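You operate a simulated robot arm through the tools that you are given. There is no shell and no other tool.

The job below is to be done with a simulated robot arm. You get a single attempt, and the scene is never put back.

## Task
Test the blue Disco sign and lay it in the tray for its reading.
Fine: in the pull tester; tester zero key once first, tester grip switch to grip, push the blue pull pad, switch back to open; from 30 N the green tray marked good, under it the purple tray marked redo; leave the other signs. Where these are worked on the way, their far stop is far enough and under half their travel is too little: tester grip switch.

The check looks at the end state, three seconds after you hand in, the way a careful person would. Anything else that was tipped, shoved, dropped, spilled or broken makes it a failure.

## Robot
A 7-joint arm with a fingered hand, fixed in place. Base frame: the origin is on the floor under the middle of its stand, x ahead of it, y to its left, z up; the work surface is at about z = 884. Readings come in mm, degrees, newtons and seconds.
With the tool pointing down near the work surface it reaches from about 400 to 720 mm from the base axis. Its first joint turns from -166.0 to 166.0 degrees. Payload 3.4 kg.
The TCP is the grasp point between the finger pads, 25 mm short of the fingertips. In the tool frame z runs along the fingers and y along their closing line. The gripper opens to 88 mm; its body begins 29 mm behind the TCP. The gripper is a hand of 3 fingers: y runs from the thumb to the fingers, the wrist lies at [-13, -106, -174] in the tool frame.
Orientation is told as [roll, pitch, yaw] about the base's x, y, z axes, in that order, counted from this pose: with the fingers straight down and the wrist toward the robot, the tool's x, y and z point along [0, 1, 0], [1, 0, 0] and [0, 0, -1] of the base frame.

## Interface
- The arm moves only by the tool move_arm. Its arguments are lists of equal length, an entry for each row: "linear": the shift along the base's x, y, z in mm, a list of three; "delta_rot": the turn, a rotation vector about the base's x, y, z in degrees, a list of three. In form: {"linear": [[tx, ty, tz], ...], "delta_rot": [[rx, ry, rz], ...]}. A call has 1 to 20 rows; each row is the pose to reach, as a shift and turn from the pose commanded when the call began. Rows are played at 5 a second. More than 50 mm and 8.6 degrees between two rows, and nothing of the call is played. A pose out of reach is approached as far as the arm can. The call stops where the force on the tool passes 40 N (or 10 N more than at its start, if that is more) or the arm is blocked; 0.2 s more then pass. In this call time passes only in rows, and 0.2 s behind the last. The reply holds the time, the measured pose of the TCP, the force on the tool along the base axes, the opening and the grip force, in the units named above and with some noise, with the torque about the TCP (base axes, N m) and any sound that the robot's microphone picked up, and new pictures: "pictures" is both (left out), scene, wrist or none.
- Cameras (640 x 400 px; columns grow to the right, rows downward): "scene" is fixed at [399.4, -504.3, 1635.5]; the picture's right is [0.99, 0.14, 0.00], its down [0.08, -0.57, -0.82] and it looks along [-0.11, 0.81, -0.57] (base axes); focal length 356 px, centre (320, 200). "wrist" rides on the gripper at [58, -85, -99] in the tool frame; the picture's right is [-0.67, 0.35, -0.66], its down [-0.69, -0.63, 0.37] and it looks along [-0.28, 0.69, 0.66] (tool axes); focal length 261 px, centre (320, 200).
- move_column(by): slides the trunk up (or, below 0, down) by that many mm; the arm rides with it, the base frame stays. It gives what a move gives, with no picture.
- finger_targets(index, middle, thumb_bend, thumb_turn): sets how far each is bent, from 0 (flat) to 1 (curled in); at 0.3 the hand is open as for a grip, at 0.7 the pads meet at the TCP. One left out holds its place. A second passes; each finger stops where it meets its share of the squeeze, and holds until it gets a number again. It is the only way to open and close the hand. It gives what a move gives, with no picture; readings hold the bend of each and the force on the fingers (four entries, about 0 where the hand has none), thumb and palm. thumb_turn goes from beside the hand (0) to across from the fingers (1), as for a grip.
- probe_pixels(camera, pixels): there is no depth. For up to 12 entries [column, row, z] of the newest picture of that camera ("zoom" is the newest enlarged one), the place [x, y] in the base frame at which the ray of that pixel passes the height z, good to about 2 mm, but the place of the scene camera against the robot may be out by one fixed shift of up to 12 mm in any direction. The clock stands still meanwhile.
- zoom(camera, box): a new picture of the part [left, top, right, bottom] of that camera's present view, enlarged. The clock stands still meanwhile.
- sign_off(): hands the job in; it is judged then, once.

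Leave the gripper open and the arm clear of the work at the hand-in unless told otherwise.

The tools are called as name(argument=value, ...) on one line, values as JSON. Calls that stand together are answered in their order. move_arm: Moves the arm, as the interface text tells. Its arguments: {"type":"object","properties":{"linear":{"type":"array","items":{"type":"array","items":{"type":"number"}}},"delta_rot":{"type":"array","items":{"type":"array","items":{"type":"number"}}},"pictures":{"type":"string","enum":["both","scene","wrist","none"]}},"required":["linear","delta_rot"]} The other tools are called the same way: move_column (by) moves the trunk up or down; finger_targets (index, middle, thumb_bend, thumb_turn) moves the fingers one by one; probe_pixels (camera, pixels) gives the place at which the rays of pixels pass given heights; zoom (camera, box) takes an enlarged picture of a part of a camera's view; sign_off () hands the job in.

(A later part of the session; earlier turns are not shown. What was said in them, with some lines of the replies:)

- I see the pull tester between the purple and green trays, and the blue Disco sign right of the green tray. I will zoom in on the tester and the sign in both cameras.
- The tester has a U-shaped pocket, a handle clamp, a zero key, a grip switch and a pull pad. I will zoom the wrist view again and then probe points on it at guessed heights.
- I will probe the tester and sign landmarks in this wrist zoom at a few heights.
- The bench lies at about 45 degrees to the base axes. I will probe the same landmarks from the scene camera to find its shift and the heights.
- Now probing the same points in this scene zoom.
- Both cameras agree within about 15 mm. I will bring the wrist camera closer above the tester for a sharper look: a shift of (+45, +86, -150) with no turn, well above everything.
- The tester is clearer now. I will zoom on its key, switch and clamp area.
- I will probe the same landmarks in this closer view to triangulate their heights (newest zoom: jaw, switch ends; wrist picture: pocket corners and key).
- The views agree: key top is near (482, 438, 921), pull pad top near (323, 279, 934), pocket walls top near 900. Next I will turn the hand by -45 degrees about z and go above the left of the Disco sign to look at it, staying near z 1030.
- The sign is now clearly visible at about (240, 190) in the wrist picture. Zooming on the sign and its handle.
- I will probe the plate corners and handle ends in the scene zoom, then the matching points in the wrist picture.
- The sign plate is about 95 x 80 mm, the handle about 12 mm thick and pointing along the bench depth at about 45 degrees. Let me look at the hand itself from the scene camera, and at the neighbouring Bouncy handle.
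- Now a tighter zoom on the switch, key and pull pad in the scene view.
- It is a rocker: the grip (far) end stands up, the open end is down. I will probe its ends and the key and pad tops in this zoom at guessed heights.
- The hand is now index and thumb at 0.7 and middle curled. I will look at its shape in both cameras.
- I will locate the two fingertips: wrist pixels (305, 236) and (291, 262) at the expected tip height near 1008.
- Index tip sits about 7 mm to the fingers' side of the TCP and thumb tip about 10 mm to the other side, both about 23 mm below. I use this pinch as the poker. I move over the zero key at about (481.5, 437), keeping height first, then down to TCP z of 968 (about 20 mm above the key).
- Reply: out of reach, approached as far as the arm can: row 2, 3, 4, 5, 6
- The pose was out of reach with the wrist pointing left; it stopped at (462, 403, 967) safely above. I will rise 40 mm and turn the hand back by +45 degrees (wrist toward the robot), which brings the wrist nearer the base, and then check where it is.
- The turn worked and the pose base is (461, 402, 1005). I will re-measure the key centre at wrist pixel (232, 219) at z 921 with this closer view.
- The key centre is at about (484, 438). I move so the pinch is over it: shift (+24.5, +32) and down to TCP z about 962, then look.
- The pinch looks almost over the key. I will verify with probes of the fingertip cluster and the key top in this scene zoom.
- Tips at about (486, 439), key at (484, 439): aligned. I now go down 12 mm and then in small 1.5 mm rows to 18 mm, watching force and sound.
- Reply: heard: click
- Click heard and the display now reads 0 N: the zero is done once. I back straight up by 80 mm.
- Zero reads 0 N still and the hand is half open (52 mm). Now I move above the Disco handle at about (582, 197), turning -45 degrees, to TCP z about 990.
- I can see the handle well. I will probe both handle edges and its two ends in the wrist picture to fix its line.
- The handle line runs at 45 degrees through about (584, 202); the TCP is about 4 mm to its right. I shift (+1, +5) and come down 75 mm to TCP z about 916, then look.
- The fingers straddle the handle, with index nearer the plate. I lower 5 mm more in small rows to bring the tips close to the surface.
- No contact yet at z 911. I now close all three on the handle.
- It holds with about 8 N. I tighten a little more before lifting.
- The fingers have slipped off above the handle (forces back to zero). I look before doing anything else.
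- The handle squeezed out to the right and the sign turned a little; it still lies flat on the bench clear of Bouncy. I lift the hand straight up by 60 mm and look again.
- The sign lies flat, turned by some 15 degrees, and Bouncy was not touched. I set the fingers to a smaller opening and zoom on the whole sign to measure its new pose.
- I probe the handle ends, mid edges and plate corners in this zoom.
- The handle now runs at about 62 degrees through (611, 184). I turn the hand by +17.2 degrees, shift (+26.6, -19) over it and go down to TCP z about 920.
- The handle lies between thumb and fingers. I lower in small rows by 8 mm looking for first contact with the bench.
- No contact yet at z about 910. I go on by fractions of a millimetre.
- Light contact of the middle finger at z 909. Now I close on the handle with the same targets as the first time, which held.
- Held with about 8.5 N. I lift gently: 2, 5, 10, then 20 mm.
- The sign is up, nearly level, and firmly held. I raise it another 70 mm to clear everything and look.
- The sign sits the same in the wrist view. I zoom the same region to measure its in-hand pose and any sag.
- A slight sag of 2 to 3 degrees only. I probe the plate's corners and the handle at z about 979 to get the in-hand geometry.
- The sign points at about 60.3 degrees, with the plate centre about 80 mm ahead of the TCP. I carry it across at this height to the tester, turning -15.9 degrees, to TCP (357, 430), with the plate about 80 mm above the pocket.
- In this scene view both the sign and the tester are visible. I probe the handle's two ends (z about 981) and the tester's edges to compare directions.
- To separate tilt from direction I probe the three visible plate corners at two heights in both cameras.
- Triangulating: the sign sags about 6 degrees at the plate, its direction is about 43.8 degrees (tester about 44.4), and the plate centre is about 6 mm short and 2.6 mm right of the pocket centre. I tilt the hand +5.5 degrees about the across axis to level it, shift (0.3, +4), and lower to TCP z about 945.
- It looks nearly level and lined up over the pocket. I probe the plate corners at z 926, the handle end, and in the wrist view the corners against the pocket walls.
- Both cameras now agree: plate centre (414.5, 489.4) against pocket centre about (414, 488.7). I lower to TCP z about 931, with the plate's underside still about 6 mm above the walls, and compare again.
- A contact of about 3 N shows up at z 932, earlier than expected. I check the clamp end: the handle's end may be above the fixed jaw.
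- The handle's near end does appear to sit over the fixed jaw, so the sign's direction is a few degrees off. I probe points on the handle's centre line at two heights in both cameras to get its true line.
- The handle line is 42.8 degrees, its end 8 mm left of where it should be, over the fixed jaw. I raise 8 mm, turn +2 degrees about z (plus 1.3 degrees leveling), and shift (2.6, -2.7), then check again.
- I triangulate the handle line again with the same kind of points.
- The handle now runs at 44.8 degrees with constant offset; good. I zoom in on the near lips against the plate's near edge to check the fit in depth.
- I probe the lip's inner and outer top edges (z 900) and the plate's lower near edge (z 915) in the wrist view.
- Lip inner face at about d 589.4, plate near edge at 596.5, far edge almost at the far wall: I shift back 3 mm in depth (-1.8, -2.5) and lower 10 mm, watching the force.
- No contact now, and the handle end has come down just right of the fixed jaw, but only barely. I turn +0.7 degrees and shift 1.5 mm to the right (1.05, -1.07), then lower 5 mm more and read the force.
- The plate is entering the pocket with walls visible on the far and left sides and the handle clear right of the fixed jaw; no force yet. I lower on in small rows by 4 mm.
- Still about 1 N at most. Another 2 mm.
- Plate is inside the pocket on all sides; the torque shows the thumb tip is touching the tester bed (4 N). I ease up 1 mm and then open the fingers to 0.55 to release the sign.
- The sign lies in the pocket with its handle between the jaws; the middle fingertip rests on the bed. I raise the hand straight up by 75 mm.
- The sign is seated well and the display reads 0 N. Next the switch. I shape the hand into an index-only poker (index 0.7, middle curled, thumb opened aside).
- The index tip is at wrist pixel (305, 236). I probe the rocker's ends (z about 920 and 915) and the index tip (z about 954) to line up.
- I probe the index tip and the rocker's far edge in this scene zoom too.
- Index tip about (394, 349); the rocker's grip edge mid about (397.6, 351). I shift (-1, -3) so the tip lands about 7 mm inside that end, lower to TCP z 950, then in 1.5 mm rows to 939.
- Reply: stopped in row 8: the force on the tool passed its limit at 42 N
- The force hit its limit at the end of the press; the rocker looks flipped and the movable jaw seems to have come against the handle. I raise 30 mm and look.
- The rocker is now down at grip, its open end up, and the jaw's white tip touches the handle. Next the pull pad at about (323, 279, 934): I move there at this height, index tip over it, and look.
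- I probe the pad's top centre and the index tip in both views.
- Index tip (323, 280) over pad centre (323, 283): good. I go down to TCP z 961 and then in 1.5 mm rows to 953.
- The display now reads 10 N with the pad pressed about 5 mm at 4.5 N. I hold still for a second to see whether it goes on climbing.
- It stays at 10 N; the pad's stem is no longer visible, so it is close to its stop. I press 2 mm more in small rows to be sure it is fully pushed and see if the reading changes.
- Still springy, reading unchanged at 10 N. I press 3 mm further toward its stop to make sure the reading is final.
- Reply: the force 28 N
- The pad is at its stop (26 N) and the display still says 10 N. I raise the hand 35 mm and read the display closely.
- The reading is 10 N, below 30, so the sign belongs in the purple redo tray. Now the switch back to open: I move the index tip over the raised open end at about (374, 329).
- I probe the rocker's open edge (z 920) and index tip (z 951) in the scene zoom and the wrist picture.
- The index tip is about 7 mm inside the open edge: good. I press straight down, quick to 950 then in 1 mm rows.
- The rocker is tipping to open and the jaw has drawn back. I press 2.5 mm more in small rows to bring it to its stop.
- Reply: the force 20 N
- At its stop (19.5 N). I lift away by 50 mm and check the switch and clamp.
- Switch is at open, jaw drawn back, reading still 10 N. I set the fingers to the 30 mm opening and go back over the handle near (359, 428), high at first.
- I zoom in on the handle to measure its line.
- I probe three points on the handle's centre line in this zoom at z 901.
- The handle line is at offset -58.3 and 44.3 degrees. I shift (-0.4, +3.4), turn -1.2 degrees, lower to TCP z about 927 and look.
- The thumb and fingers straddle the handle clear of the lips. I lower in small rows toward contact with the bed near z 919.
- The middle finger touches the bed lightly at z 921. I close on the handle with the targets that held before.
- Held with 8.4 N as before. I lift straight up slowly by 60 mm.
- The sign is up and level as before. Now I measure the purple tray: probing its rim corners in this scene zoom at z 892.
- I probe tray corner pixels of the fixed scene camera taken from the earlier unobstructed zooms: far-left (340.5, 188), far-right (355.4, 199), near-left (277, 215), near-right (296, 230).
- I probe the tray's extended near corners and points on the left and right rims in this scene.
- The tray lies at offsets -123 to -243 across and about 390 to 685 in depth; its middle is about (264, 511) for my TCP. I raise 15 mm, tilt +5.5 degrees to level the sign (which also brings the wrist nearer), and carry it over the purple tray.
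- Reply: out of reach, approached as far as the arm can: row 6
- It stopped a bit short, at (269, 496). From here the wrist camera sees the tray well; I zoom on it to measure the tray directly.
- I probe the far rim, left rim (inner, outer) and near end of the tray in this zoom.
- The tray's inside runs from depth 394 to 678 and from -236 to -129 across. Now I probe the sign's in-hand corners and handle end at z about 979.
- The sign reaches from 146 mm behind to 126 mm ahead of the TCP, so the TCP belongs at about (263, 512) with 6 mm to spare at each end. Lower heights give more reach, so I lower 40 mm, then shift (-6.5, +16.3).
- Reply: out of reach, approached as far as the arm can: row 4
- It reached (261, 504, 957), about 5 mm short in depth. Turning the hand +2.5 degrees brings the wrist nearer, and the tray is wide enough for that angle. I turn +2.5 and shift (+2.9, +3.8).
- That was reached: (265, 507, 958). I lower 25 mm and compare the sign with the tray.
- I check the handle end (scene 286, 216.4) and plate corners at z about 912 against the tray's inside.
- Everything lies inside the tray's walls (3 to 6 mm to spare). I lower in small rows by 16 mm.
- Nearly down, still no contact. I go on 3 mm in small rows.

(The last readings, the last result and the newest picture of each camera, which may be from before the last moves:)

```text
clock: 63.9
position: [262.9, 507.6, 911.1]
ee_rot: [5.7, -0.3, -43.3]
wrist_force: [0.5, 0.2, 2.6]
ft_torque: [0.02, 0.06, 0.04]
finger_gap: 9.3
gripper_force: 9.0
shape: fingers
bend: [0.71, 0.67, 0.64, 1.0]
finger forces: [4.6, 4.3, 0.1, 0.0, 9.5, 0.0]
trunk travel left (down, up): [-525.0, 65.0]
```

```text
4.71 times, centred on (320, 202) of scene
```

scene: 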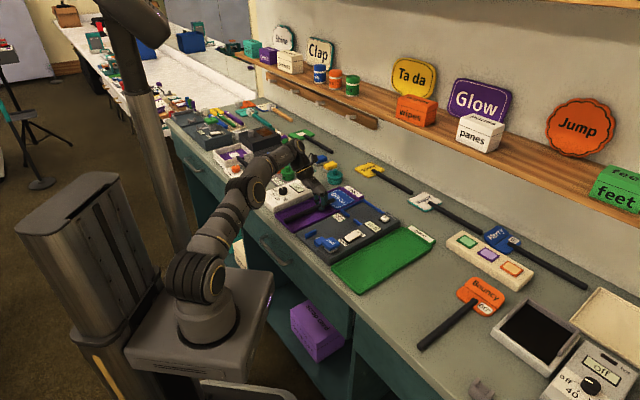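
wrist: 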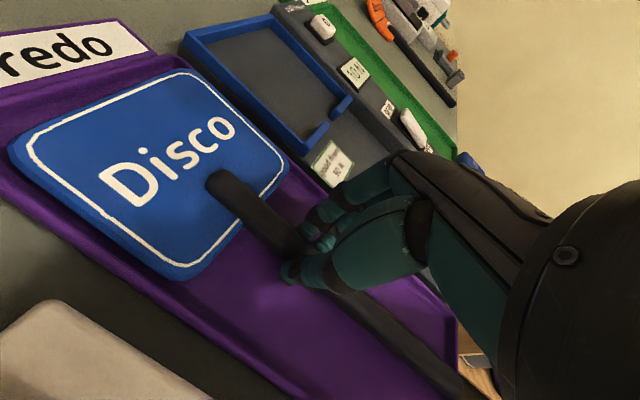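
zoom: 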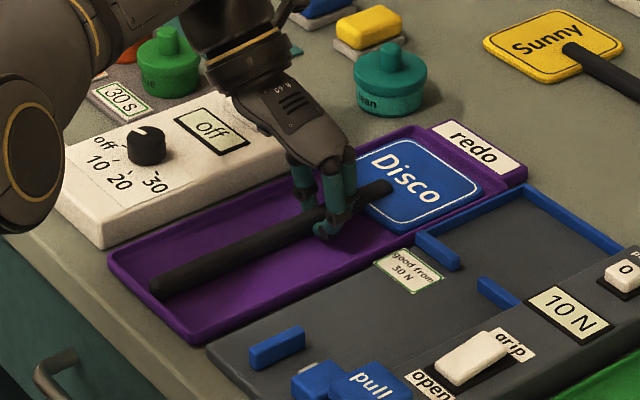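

Light contact: the sign is down in the tray. I ease up 1 mm and open the fingers.

move_arm(linear=[[0, 0, 1]], delta_rot=[[0, 0, 0]], pictures="none")

finger_targets(index=0.55, middle=0.55, thumb_bend=0.55, thumb_turn=1.0)

zoom(camera="scene", box=[260, 160, 380, 245])

```text
clock: 64.3
position: [263.2, 507.7, 912.0]
ee_rot: [5.6, -0.2, -43.3]
wrist_force: [-0.3, 0.8, 0.8]
ft_torque: [0.04, 0.04, 0.03]
finger_gap: 9.6
gripper_force: 8.6
shape: fingers
bend: [0.71, 0.67, 0.64, 1.0]
finger forces: [4.5, 4.1, 0.0, 0.1, 8.6, 0.0]
trunk travel left (down, up): [-525.0, 65.0]
```

```text
clock: 65.3
position: [262.5, 507.9, 912.6]
ee_rot: [5.7, -0.2, -43.2]
wrist_force: [-0.8, 1.3, 6.4]
ft_torque: [-0.07, -0.02, 0.0]
finger_gap: 30.0
gripper_force: 3.1
shape: fingers
bend: [0.55, 0.58, 0.55, 1.0]
finger forces: [0.1, 6.3, 0.0, 0.1, 0.0, 0.1]
trunk travel left (down, up): [-525.0, 65.0]
```

```text
4.71 times, centred on (320, 202) of scene
```

zoom: 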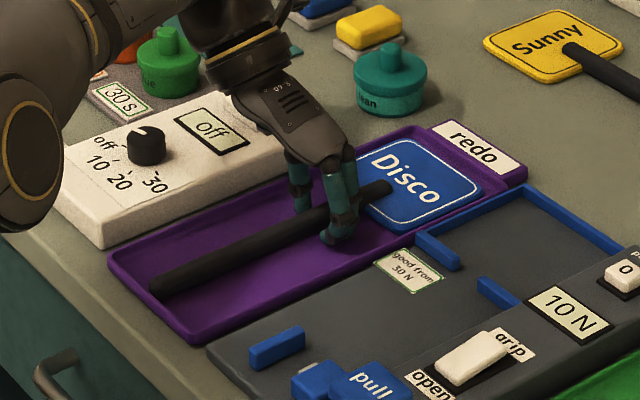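

The sign is released in the purple tray. I raise the hand straight up by 90 mm.

move_arm(linear=[[0, 0, 3], [0, 0, 10], [0, 0, 25], [0, 0, 45], [0, 0, 70]], delta_rot=[[0, 0, 0], [0, 0, 0], [0, 0, 0], [0, 0, 0], [0, 0, 0]])

zoom(camera="scene", box=[260, 160, 380, 245])

zoom(camera="wrist", box=[0, 50, 480, 400])

```text
clock: 66.5
position: [259.8, 502.1, 983.6]
ee_rot: [5.7, -0.2, -43.3]
wrist_force: [-0.7, 0.3, 0.1]
ft_torque: [0.0, 0.0, 0.0]
finger_gap: 30.3
gripper_force: 0.1
shape: fingers
bend: [0.55, 0.55, 0.55, 1.0]
finger forces: [0.1, 0.0, 0.0, 0.1, 0.1, 0.0]
out of reach, approached as far as the arm can: row 5
trunk travel left (down, up): [-525.0, 65.0]
```

scene: 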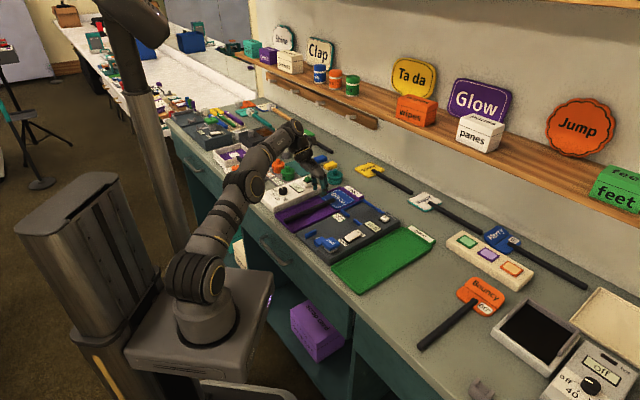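
wrist: 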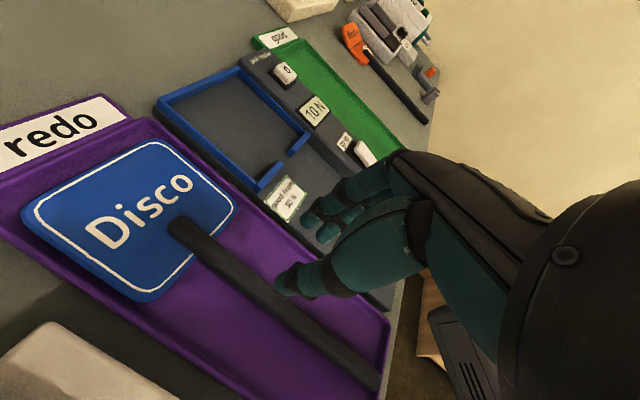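

```text
4.71 times, centred on (320, 202) of scene
```

zoom: 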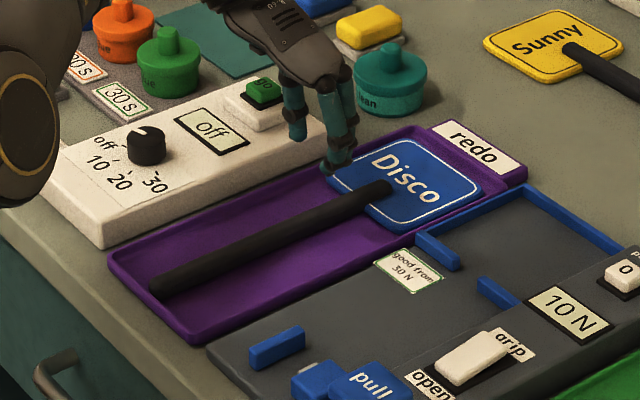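

```text
1.14 times, centred on (240, 225) of wrist
```

zoom: 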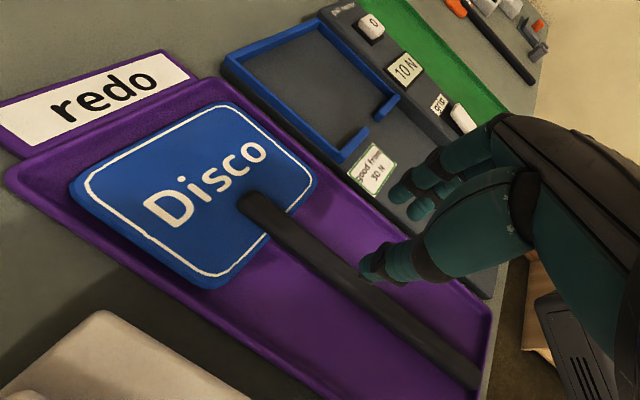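

The sign lies in the purple redo tray. I zoom in on the handle's end and the tray's near rim to check it lies inside and flat.

zoom(camera="scene", box=[272, 195, 332, 240])

zoom(camera="scene", box=[320, 175, 380, 220])

zoom(camera="wrist", box=[270, 280, 430, 400])

```text
8.89 times, centred on (302, 218) of scene
```

zoom: 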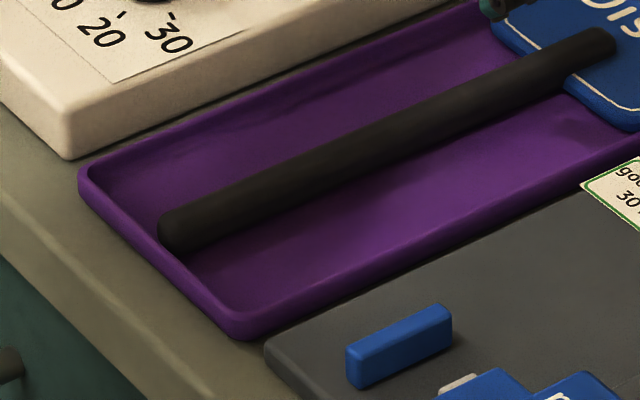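

```text
8.89 times, centred on (350, 198) of scene
```

zoom: 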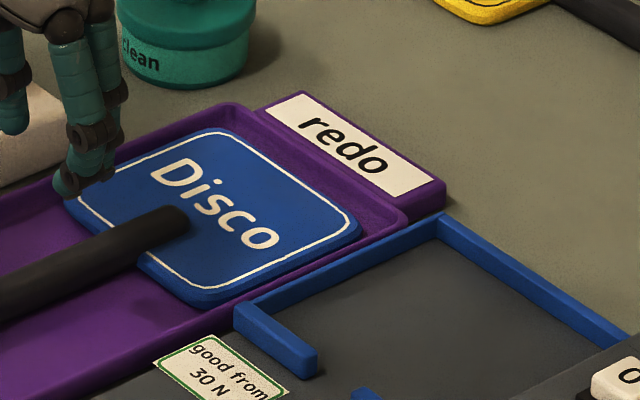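

```text
3.33 times, centred on (350, 340) of wrist
```

zoom: 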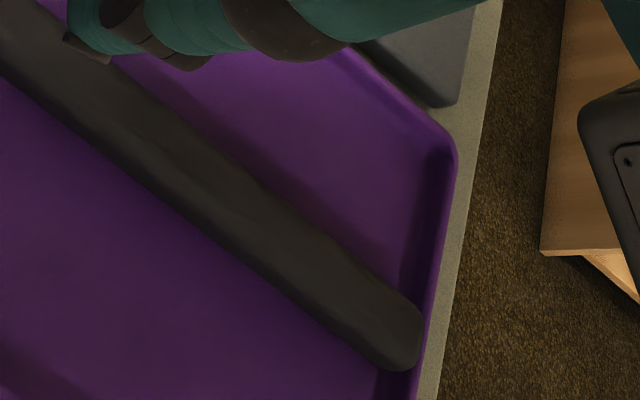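

The handle's end is very close to the near rim. I probe its end and the rim to see the clearance.

probe_pixels(camera="zoom", pixels=[[415, 345, 892], [380, 372, 888], [422, 310, 893], [412, 250, 886], [440, 250, 893], [455, 160, 893], [432, 300, 893]])

probe_pixels(camera="scene", pixels=[[284.8, 221.5, 893], [285.2, 223.5, 887], [283.3, 221, 893], [280, 222, 893], [360.5, 199, 886], [367, 196, 892], [390, 221.7, 886]])

```text
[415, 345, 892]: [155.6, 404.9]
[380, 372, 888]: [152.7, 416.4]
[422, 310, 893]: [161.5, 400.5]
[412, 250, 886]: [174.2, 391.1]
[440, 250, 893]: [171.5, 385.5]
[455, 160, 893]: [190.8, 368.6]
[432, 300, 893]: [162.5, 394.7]
```

```text
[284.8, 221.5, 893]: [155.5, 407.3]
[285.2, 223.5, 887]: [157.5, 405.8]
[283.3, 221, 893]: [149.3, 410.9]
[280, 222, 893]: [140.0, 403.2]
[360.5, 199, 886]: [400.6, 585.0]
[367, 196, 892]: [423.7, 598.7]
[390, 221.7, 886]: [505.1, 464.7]
```

The handle's end (d about 395) just touches the near rim's inner edge while the plate has about 11 mm free at the far side. A neat placement wants it about 5 mm further in. I will re-grip the handle nearer its end, where reach is easy, and slide it 5 mm. First I level the hand and move back along the handle to about (239, 484), staying high.

move_arm(linear=[[-7, -6, 0], [-14, -12, 0], [-20.8, -18, 0]], delta_rot=[[-1.3, 1.35, 0], [-2.6, 2.7, 0], [-3.95, 4.0, 0]])

zoom(camera="wrist", box=[120, 170, 420, 400])

```text
clock: 67.3
position: [239.8, 485.7, 980.5]
ee_rot: [0.0, 0.1, -43.3]
wrist_force: [0.1, -0.4, 0.6]
ft_torque: [-0.05, 0.0, 0.0]
finger_gap: 30.1
gripper_force: 0.0
shape: fingers
bend: [0.55, 0.55, 0.55, 1.0]
finger forces: [0.0, 0.0, 0.0, 0.0, 0.0, 0.0]
trunk travel left (down, up): [-525.0, 65.0]
```

scene: 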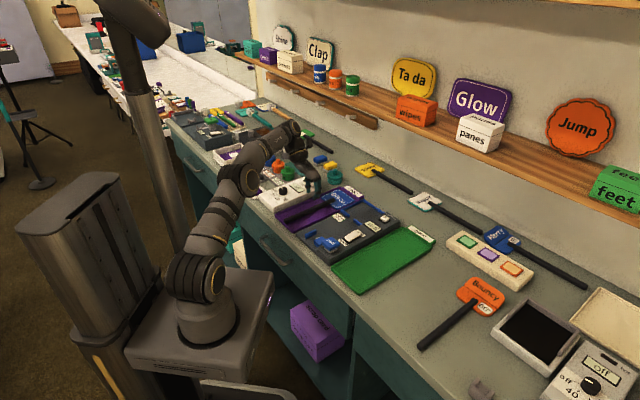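
wrist: 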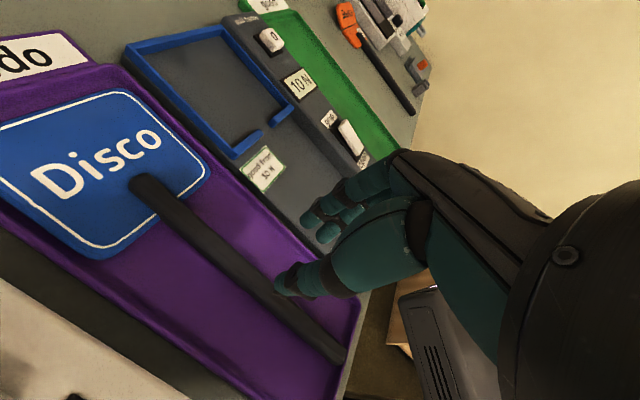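

```text
1.74 times, centred on (270, 285) of wrist
```

zoom: 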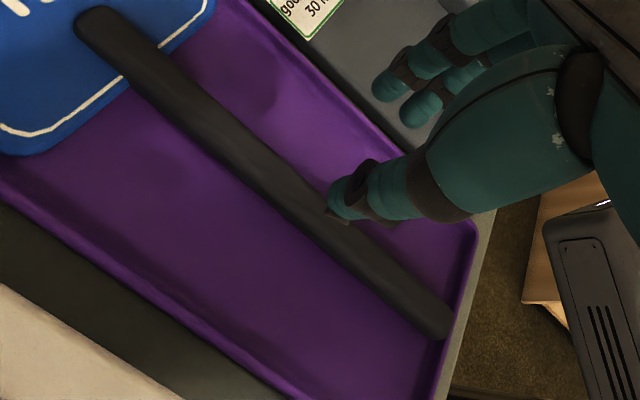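

I probe the handle's centre line and tip here (z 893) and the near rim's top inner edge.

probe_pixels(camera="zoom", pixels=[[112, 38, 893], [230, 142, 893], [310, 212, 893], [380, 272, 893], [425, 311, 893], [449, 325, 893], [462, 300, 893], [478, 235, 893], [445, 270, 886]])

```text
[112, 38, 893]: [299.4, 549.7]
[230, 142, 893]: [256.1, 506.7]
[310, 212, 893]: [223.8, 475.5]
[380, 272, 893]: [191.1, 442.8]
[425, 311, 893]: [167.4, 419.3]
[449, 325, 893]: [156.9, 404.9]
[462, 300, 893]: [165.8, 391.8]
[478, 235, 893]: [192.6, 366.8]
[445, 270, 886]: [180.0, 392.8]
```

The handle runs straight at offset -183; its tip is at d 395.4, rim top inner edge about 393. I turn -2.2 degrees, shift (-10.5, -5) to sit over the handle at d 500, and lower to TCP z about 922.

move_arm(linear=[[-5, -2.5, 0], [-10.5, -5, 0], [-10.5, -5, -25], [-10.5, -5, -45], [-10.5, -5, -58]], delta_rot=[[0, 0, -1.1], [0, 0, -2.2], [0, 0, -2.2], [0, 0, -2.2], [0, 0, -2.2]])

zoom(camera="wrist", box=[180, 150, 440, 350])

zoom(camera="scene", box=[270, 170, 360, 240])

```text
clock: 68.5
position: [230.3, 480.2, 923.3]
ee_rot: [0.0, 0.1, -45.5]
wrist_force: [-0.1, -0.1, 0.2]
ft_torque: [0.0, 0.02, 0.0]
finger_gap: 30.0
gripper_force: 0.0
shape: fingers
bend: [0.55, 0.55, 0.55, 1.0]
finger forces: [0.0, 0.0, 0.0, 0.0, 0.1, 0.0]
trunk travel left (down, up): [-525.0, 65.0]
```

scene: 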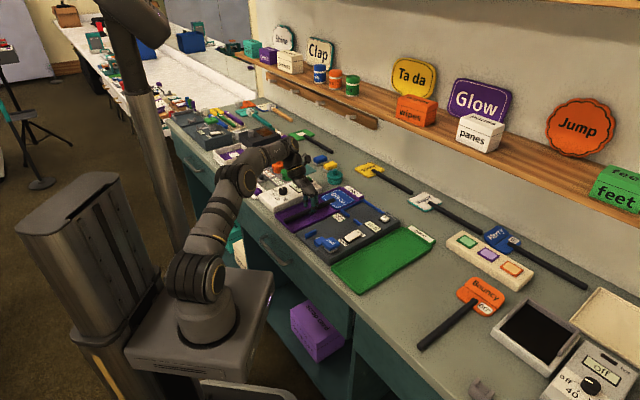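
wrist: 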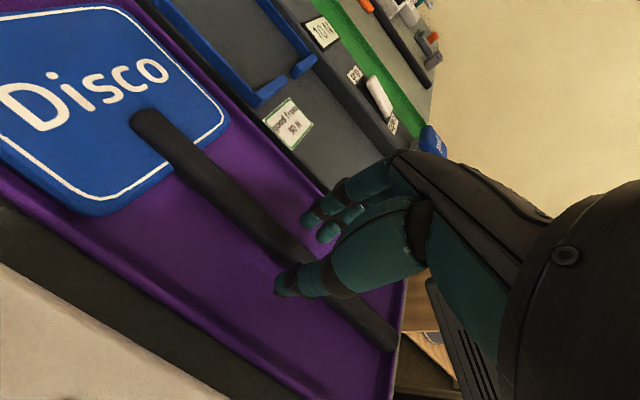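

```text
2.00 times, centred on (310, 250) of wrist
```

zoom: 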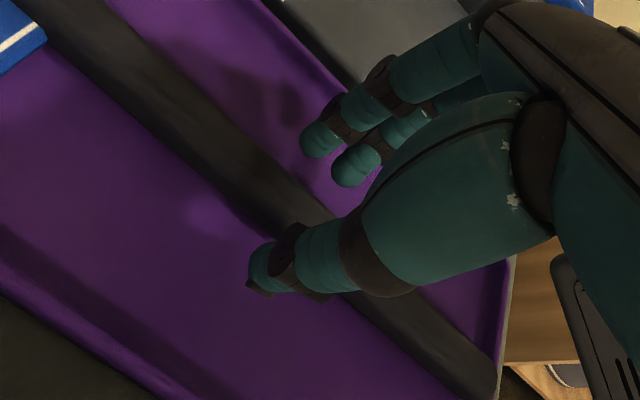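

```text
5.71 times, centred on (315, 205) of scene
```

zoom: 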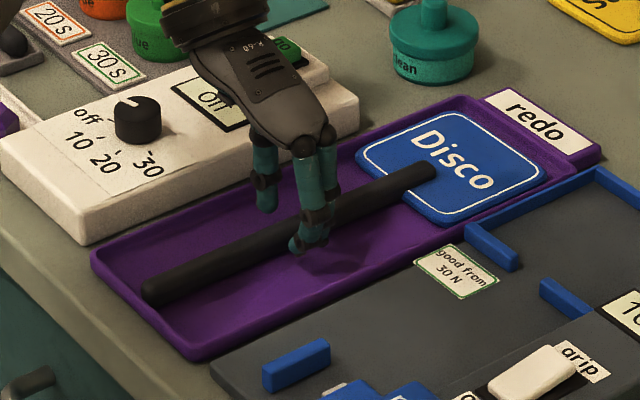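

Thumb and fingers straddle the handle. I lower in small rows by 11 mm toward the tray floor.

move_arm(linear=[[0, 0, -4], [0, 0, -7], [0, 0, -9], [0, 0, -10.5]], delta_rot=[[0, 0, 0], [0, 0, 0], [0, 0, 0], [0, 0, 0]], pictures="none")

```text
clock: 69.5
position: [229.8, 480.4, 915.5]
ee_rot: [0.0, 0.0, -45.5]
wrist_force: [1.2, 0.9, 1.6]
ft_torque: [-0.05, -0.07, 0.0]
finger_gap: 29.8
gripper_force: 2.2
shape: fingers
bend: [0.55, 0.55, 0.55, 1.0]
finger forces: [0.0, 3.0, 0.0, 0.0, 0.0, 0.1]
trunk travel left (down, up): [-525.0, 65.0]
```

The middle finger touches the floor (3 N). I close on the handle.

finger_targets(index=0.72, middle=0.72, thumb_bend=0.72, thumb_turn=1.0)

```text
clock: 70.5
position: [230.8, 480.1, 912.8]
ee_rot: [0.0, 0.0, -45.6]
wrist_force: [-0.7, -0.3, -0.6]
ft_torque: [0.02, 0.02, 0.0]
finger_gap: 9.8
gripper_force: 8.4
shape: fingers
bend: [0.71, 0.66, 0.64, 1.0]
finger forces: [4.7, 3.8, 0.1, 0.1, 8.4, 0.0]
trunk travel left (down, up): [-525.0, 65.0]
```

Held. I lift 2 mm, slide 5.5 mm toward the far end (+3.9, +3.9), and set down again.

move_arm(linear=[[0, 0, 2], [2, 2, 2], [3.9, 3.9, 2], [3.9, 3.9, 0.8]], delta_rot=[[0, 0, 0], [0, 0, 0], [0, 0, 0], [0, 0, 0]])

zoom(camera="scene", box=[265, 165, 375, 245])

```text
clock: 71.5
position: [232.7, 484.3, 913.5]
ee_rot: [0.0, 0.0, -45.5]
wrist_force: [-0.8, 0.3, 0.9]
ft_torque: [0.0, 0.02, 0.02]
finger_gap: 9.6
gripper_force: 8.9
shape: fingers
bend: [0.71, 0.67, 0.64, 1.0]
finger forces: [4.5, 3.9, 0.1, 0.0, 8.5, 0.1]
trunk travel left (down, up): [-525.0, 65.0]
```

scene: 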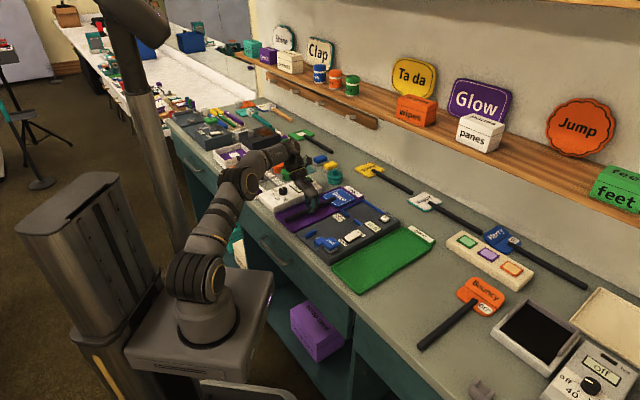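
wrist: 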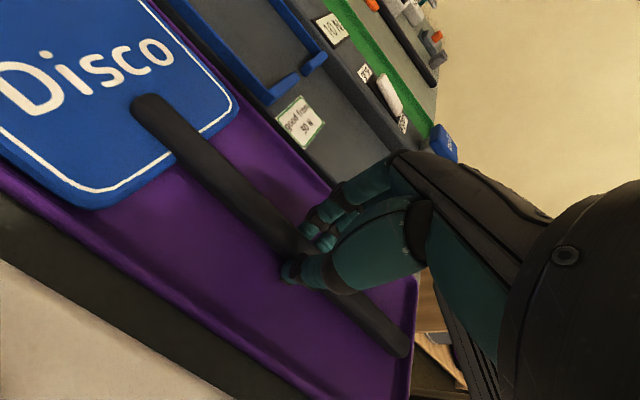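

```text
5.00 times, centred on (320, 205) of scene
```

zoom: 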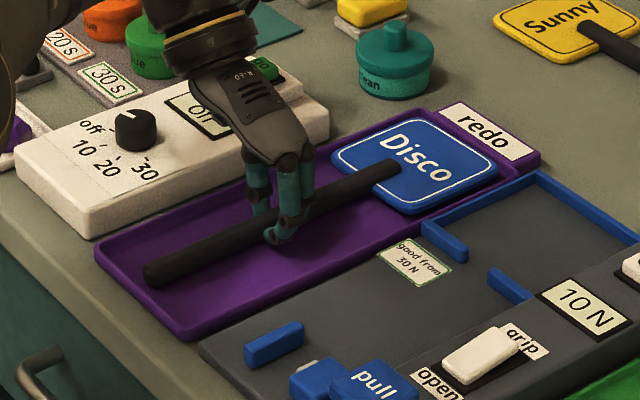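

The sign has moved in and still lies within the tray. I open the fingers to release it.

finger_targets(index=0.55, middle=0.55, thumb_bend=0.55, thumb_turn=1.0)

move_arm(linear=[[0, 0, 3], [0, 0, 10], [0, 0, 25], [0, 0, 45], [0, 0, 65]], delta_rot=[[0, 0, 0], [0, 0, 0], [0, 0, 0], [0, 0, 0], [0, 0, 0]])

zoom(camera="scene", box=[265, 165, 375, 245])

zoom(camera="wrist", box=[0, 80, 420, 400])

```text
clock: 72.5
position: [232.5, 483.5, 914.7]
ee_rot: [0.1, 0.0, -45.5]
wrist_force: [0.0, -0.6, 1.3]
ft_torque: [-0.06, -0.01, -0.01]
finger_gap: 30.2
gripper_force: 0.3
shape: fingers
bend: [0.55, 0.56, 0.55, 1.0]
finger forces: [0.0, 1.0, 0.1, 0.0, 0.0, 0.0]
trunk travel left (down, up): [-525.0, 65.0]
```

```text
clock: 73.7
position: [235.2, 483.5, 978.7]
ee_rot: [0.0, 0.1, -45.4]
wrist_force: [-0.3, 1.0, 0.2]
ft_torque: [0.02, 0.01, -0.02]
finger_gap: 30.1
gripper_force: 0.0
shape: fingers
bend: [0.55, 0.55, 0.55, 1.0]
finger forces: [0.0, 0.0, 0.0, 0.0, 0.2, 0.0]
trunk travel left (down, up): [-525.0, 65.0]
```

scene: 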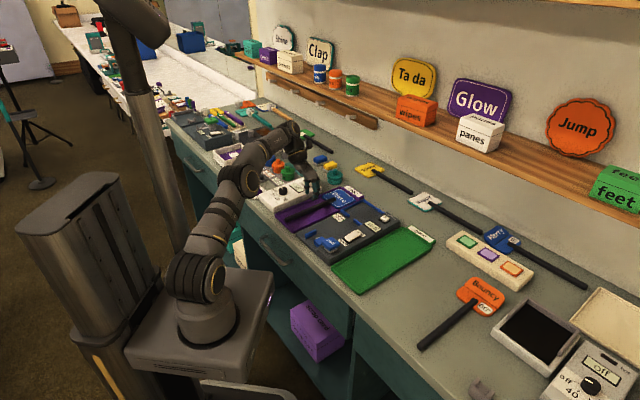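
wrist: 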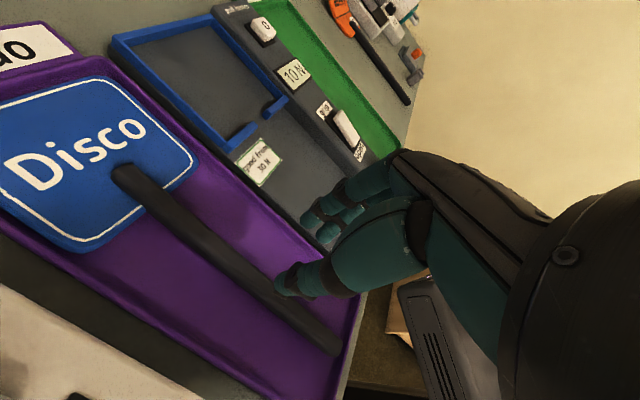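

```text
5.00 times, centred on (320, 205) of scene
```

zoom: 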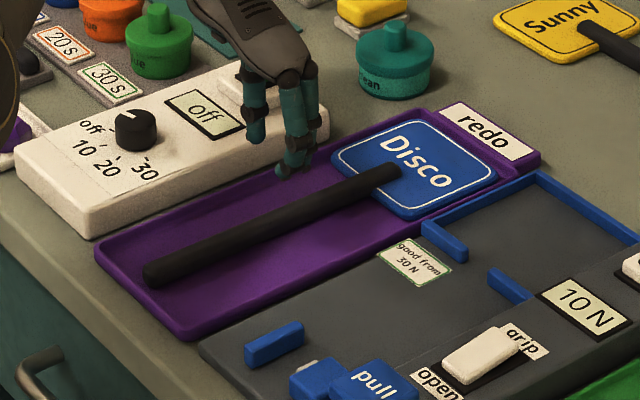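

```text
1.25 times, centred on (210, 240) of wrist
```

zoom: 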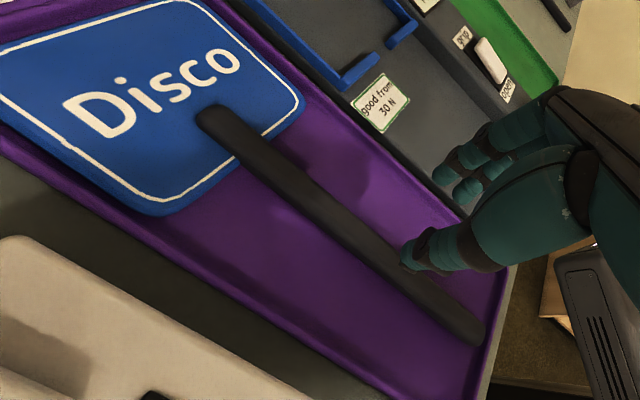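

The sign lies fully inside the purple tray, switch at open, reading 10 N. I open the hand fully and withdraw upward toward the starting pose, away from the bench.

move_arm(linear=[[0, -8, 35], [4, -35, 68], [8, -65, 102], [11, -96, 136], [14, -128, 170], [17, -160, 204]], delta_rot=[[0, 0, 0], [0, 0, 7], [0, 0, 14], [0, 0, 21], [0, 0, 28], [0, 0, 35]])

finger_targets(index=0.3, middle=0.3, thumb_bend=0.3, thumb_turn=1.0)

zoom(camera="scene", box=[260, 160, 420, 270])

zoom(camera="scene", box=[400, 190, 620, 360])

```text
clock: 75.1
position: [249.6, 322.0, 1185.1]
ee_rot: [0.0, 0.1, -10.3]
wrist_force: [-0.3, 0.5, 0.8]
ft_torque: [0.0, -0.01, -0.03]
finger_gap: 30.0
gripper_force: 0.1
shape: fingers
bend: [0.55, 0.55, 0.55, 1.0]
finger forces: [0.1, 0.1, 0.0, 0.1, 0.1, 0.1]
trunk travel left (down, up): [-525.0, 65.0]
```

scene: 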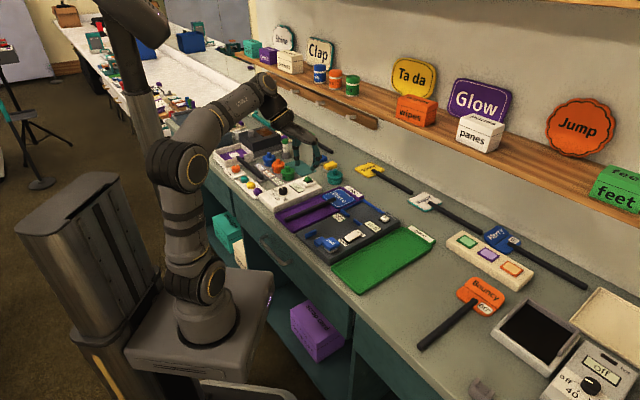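
wrist: 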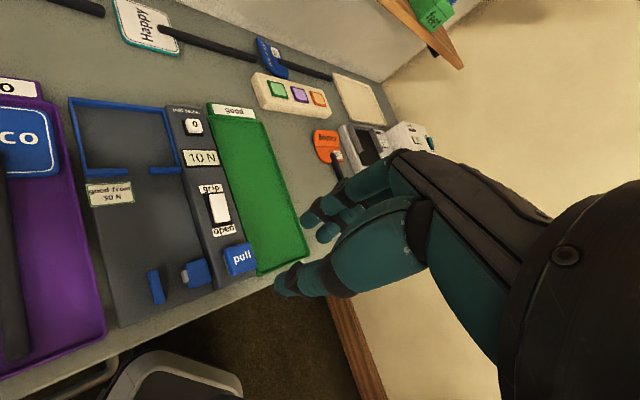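

```text
clock: 76.1
position: [249.4, 323.3, 1184.4]
ee_rot: [0.0, 0.1, -10.3]
wrist_force: [-0.5, -0.3, -0.6]
ft_torque: [0.04, 0.02, -0.05]
finger_gap: 84.4
gripper_force: 0.1
shape: fingers
bend: [0.3, 0.3, 0.3, 0.98]
finger forces: [0.0, 0.0, 0.1, 0.0, 0.0, 0.0]
trunk travel left (down, up): [-525.0, 65.0]
```

```text
3.64 times, centred on (340, 215) of scene
```

zoom: 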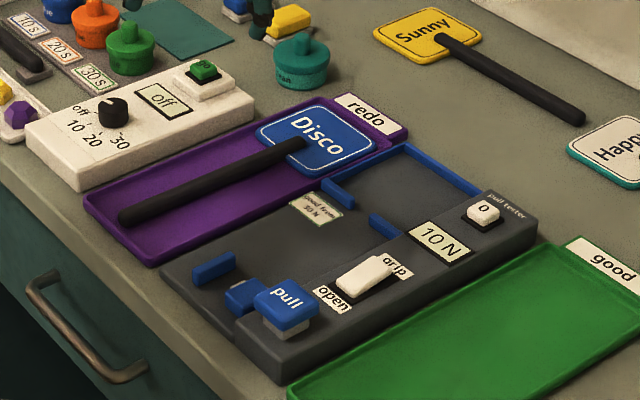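

```text
2.35 times, centred on (510, 275) of scene
```

zoom: 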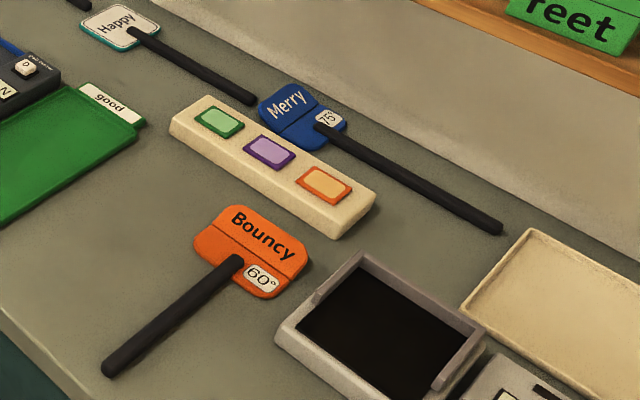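

The Disco sign lies in the purple redo tray for its 10 N reading. The tester switch is at open, the other signs are where they were, and the hand is open and clear of the bench. I hand in.

sign_off()

```text
The job is handed in.
```

I tested the Disco sign. It read 10 N, under the 30 N limit, so I laid it in the purple redo tray and handed the job in.

- **Test:** I pressed the zero key once, which cleared the 50 N already showing. I seated the sign, switched to grip, pushed the pull pad to its stop, and switched back to open. The display stayed at 10 N throughout.
- **First grip:** My first grip on the handle slipped. The sign turned about 15 degrees on the bench before I picked it up again. It stayed flat and did not touch the Bouncy sign.
- **Switch press:** The press to grip reached the arm's 40 N force limit at the end of the switch's travel. It worked normally afterwards.
- **Tray placement:** I first set the sign down with its handle end against the near rim, so I gripped it again and slid it about 5 mm further in. It now lies fully inside the tray.

In the last pictures the other signs looked undisturbed, and the hand was open and clear of the bench.
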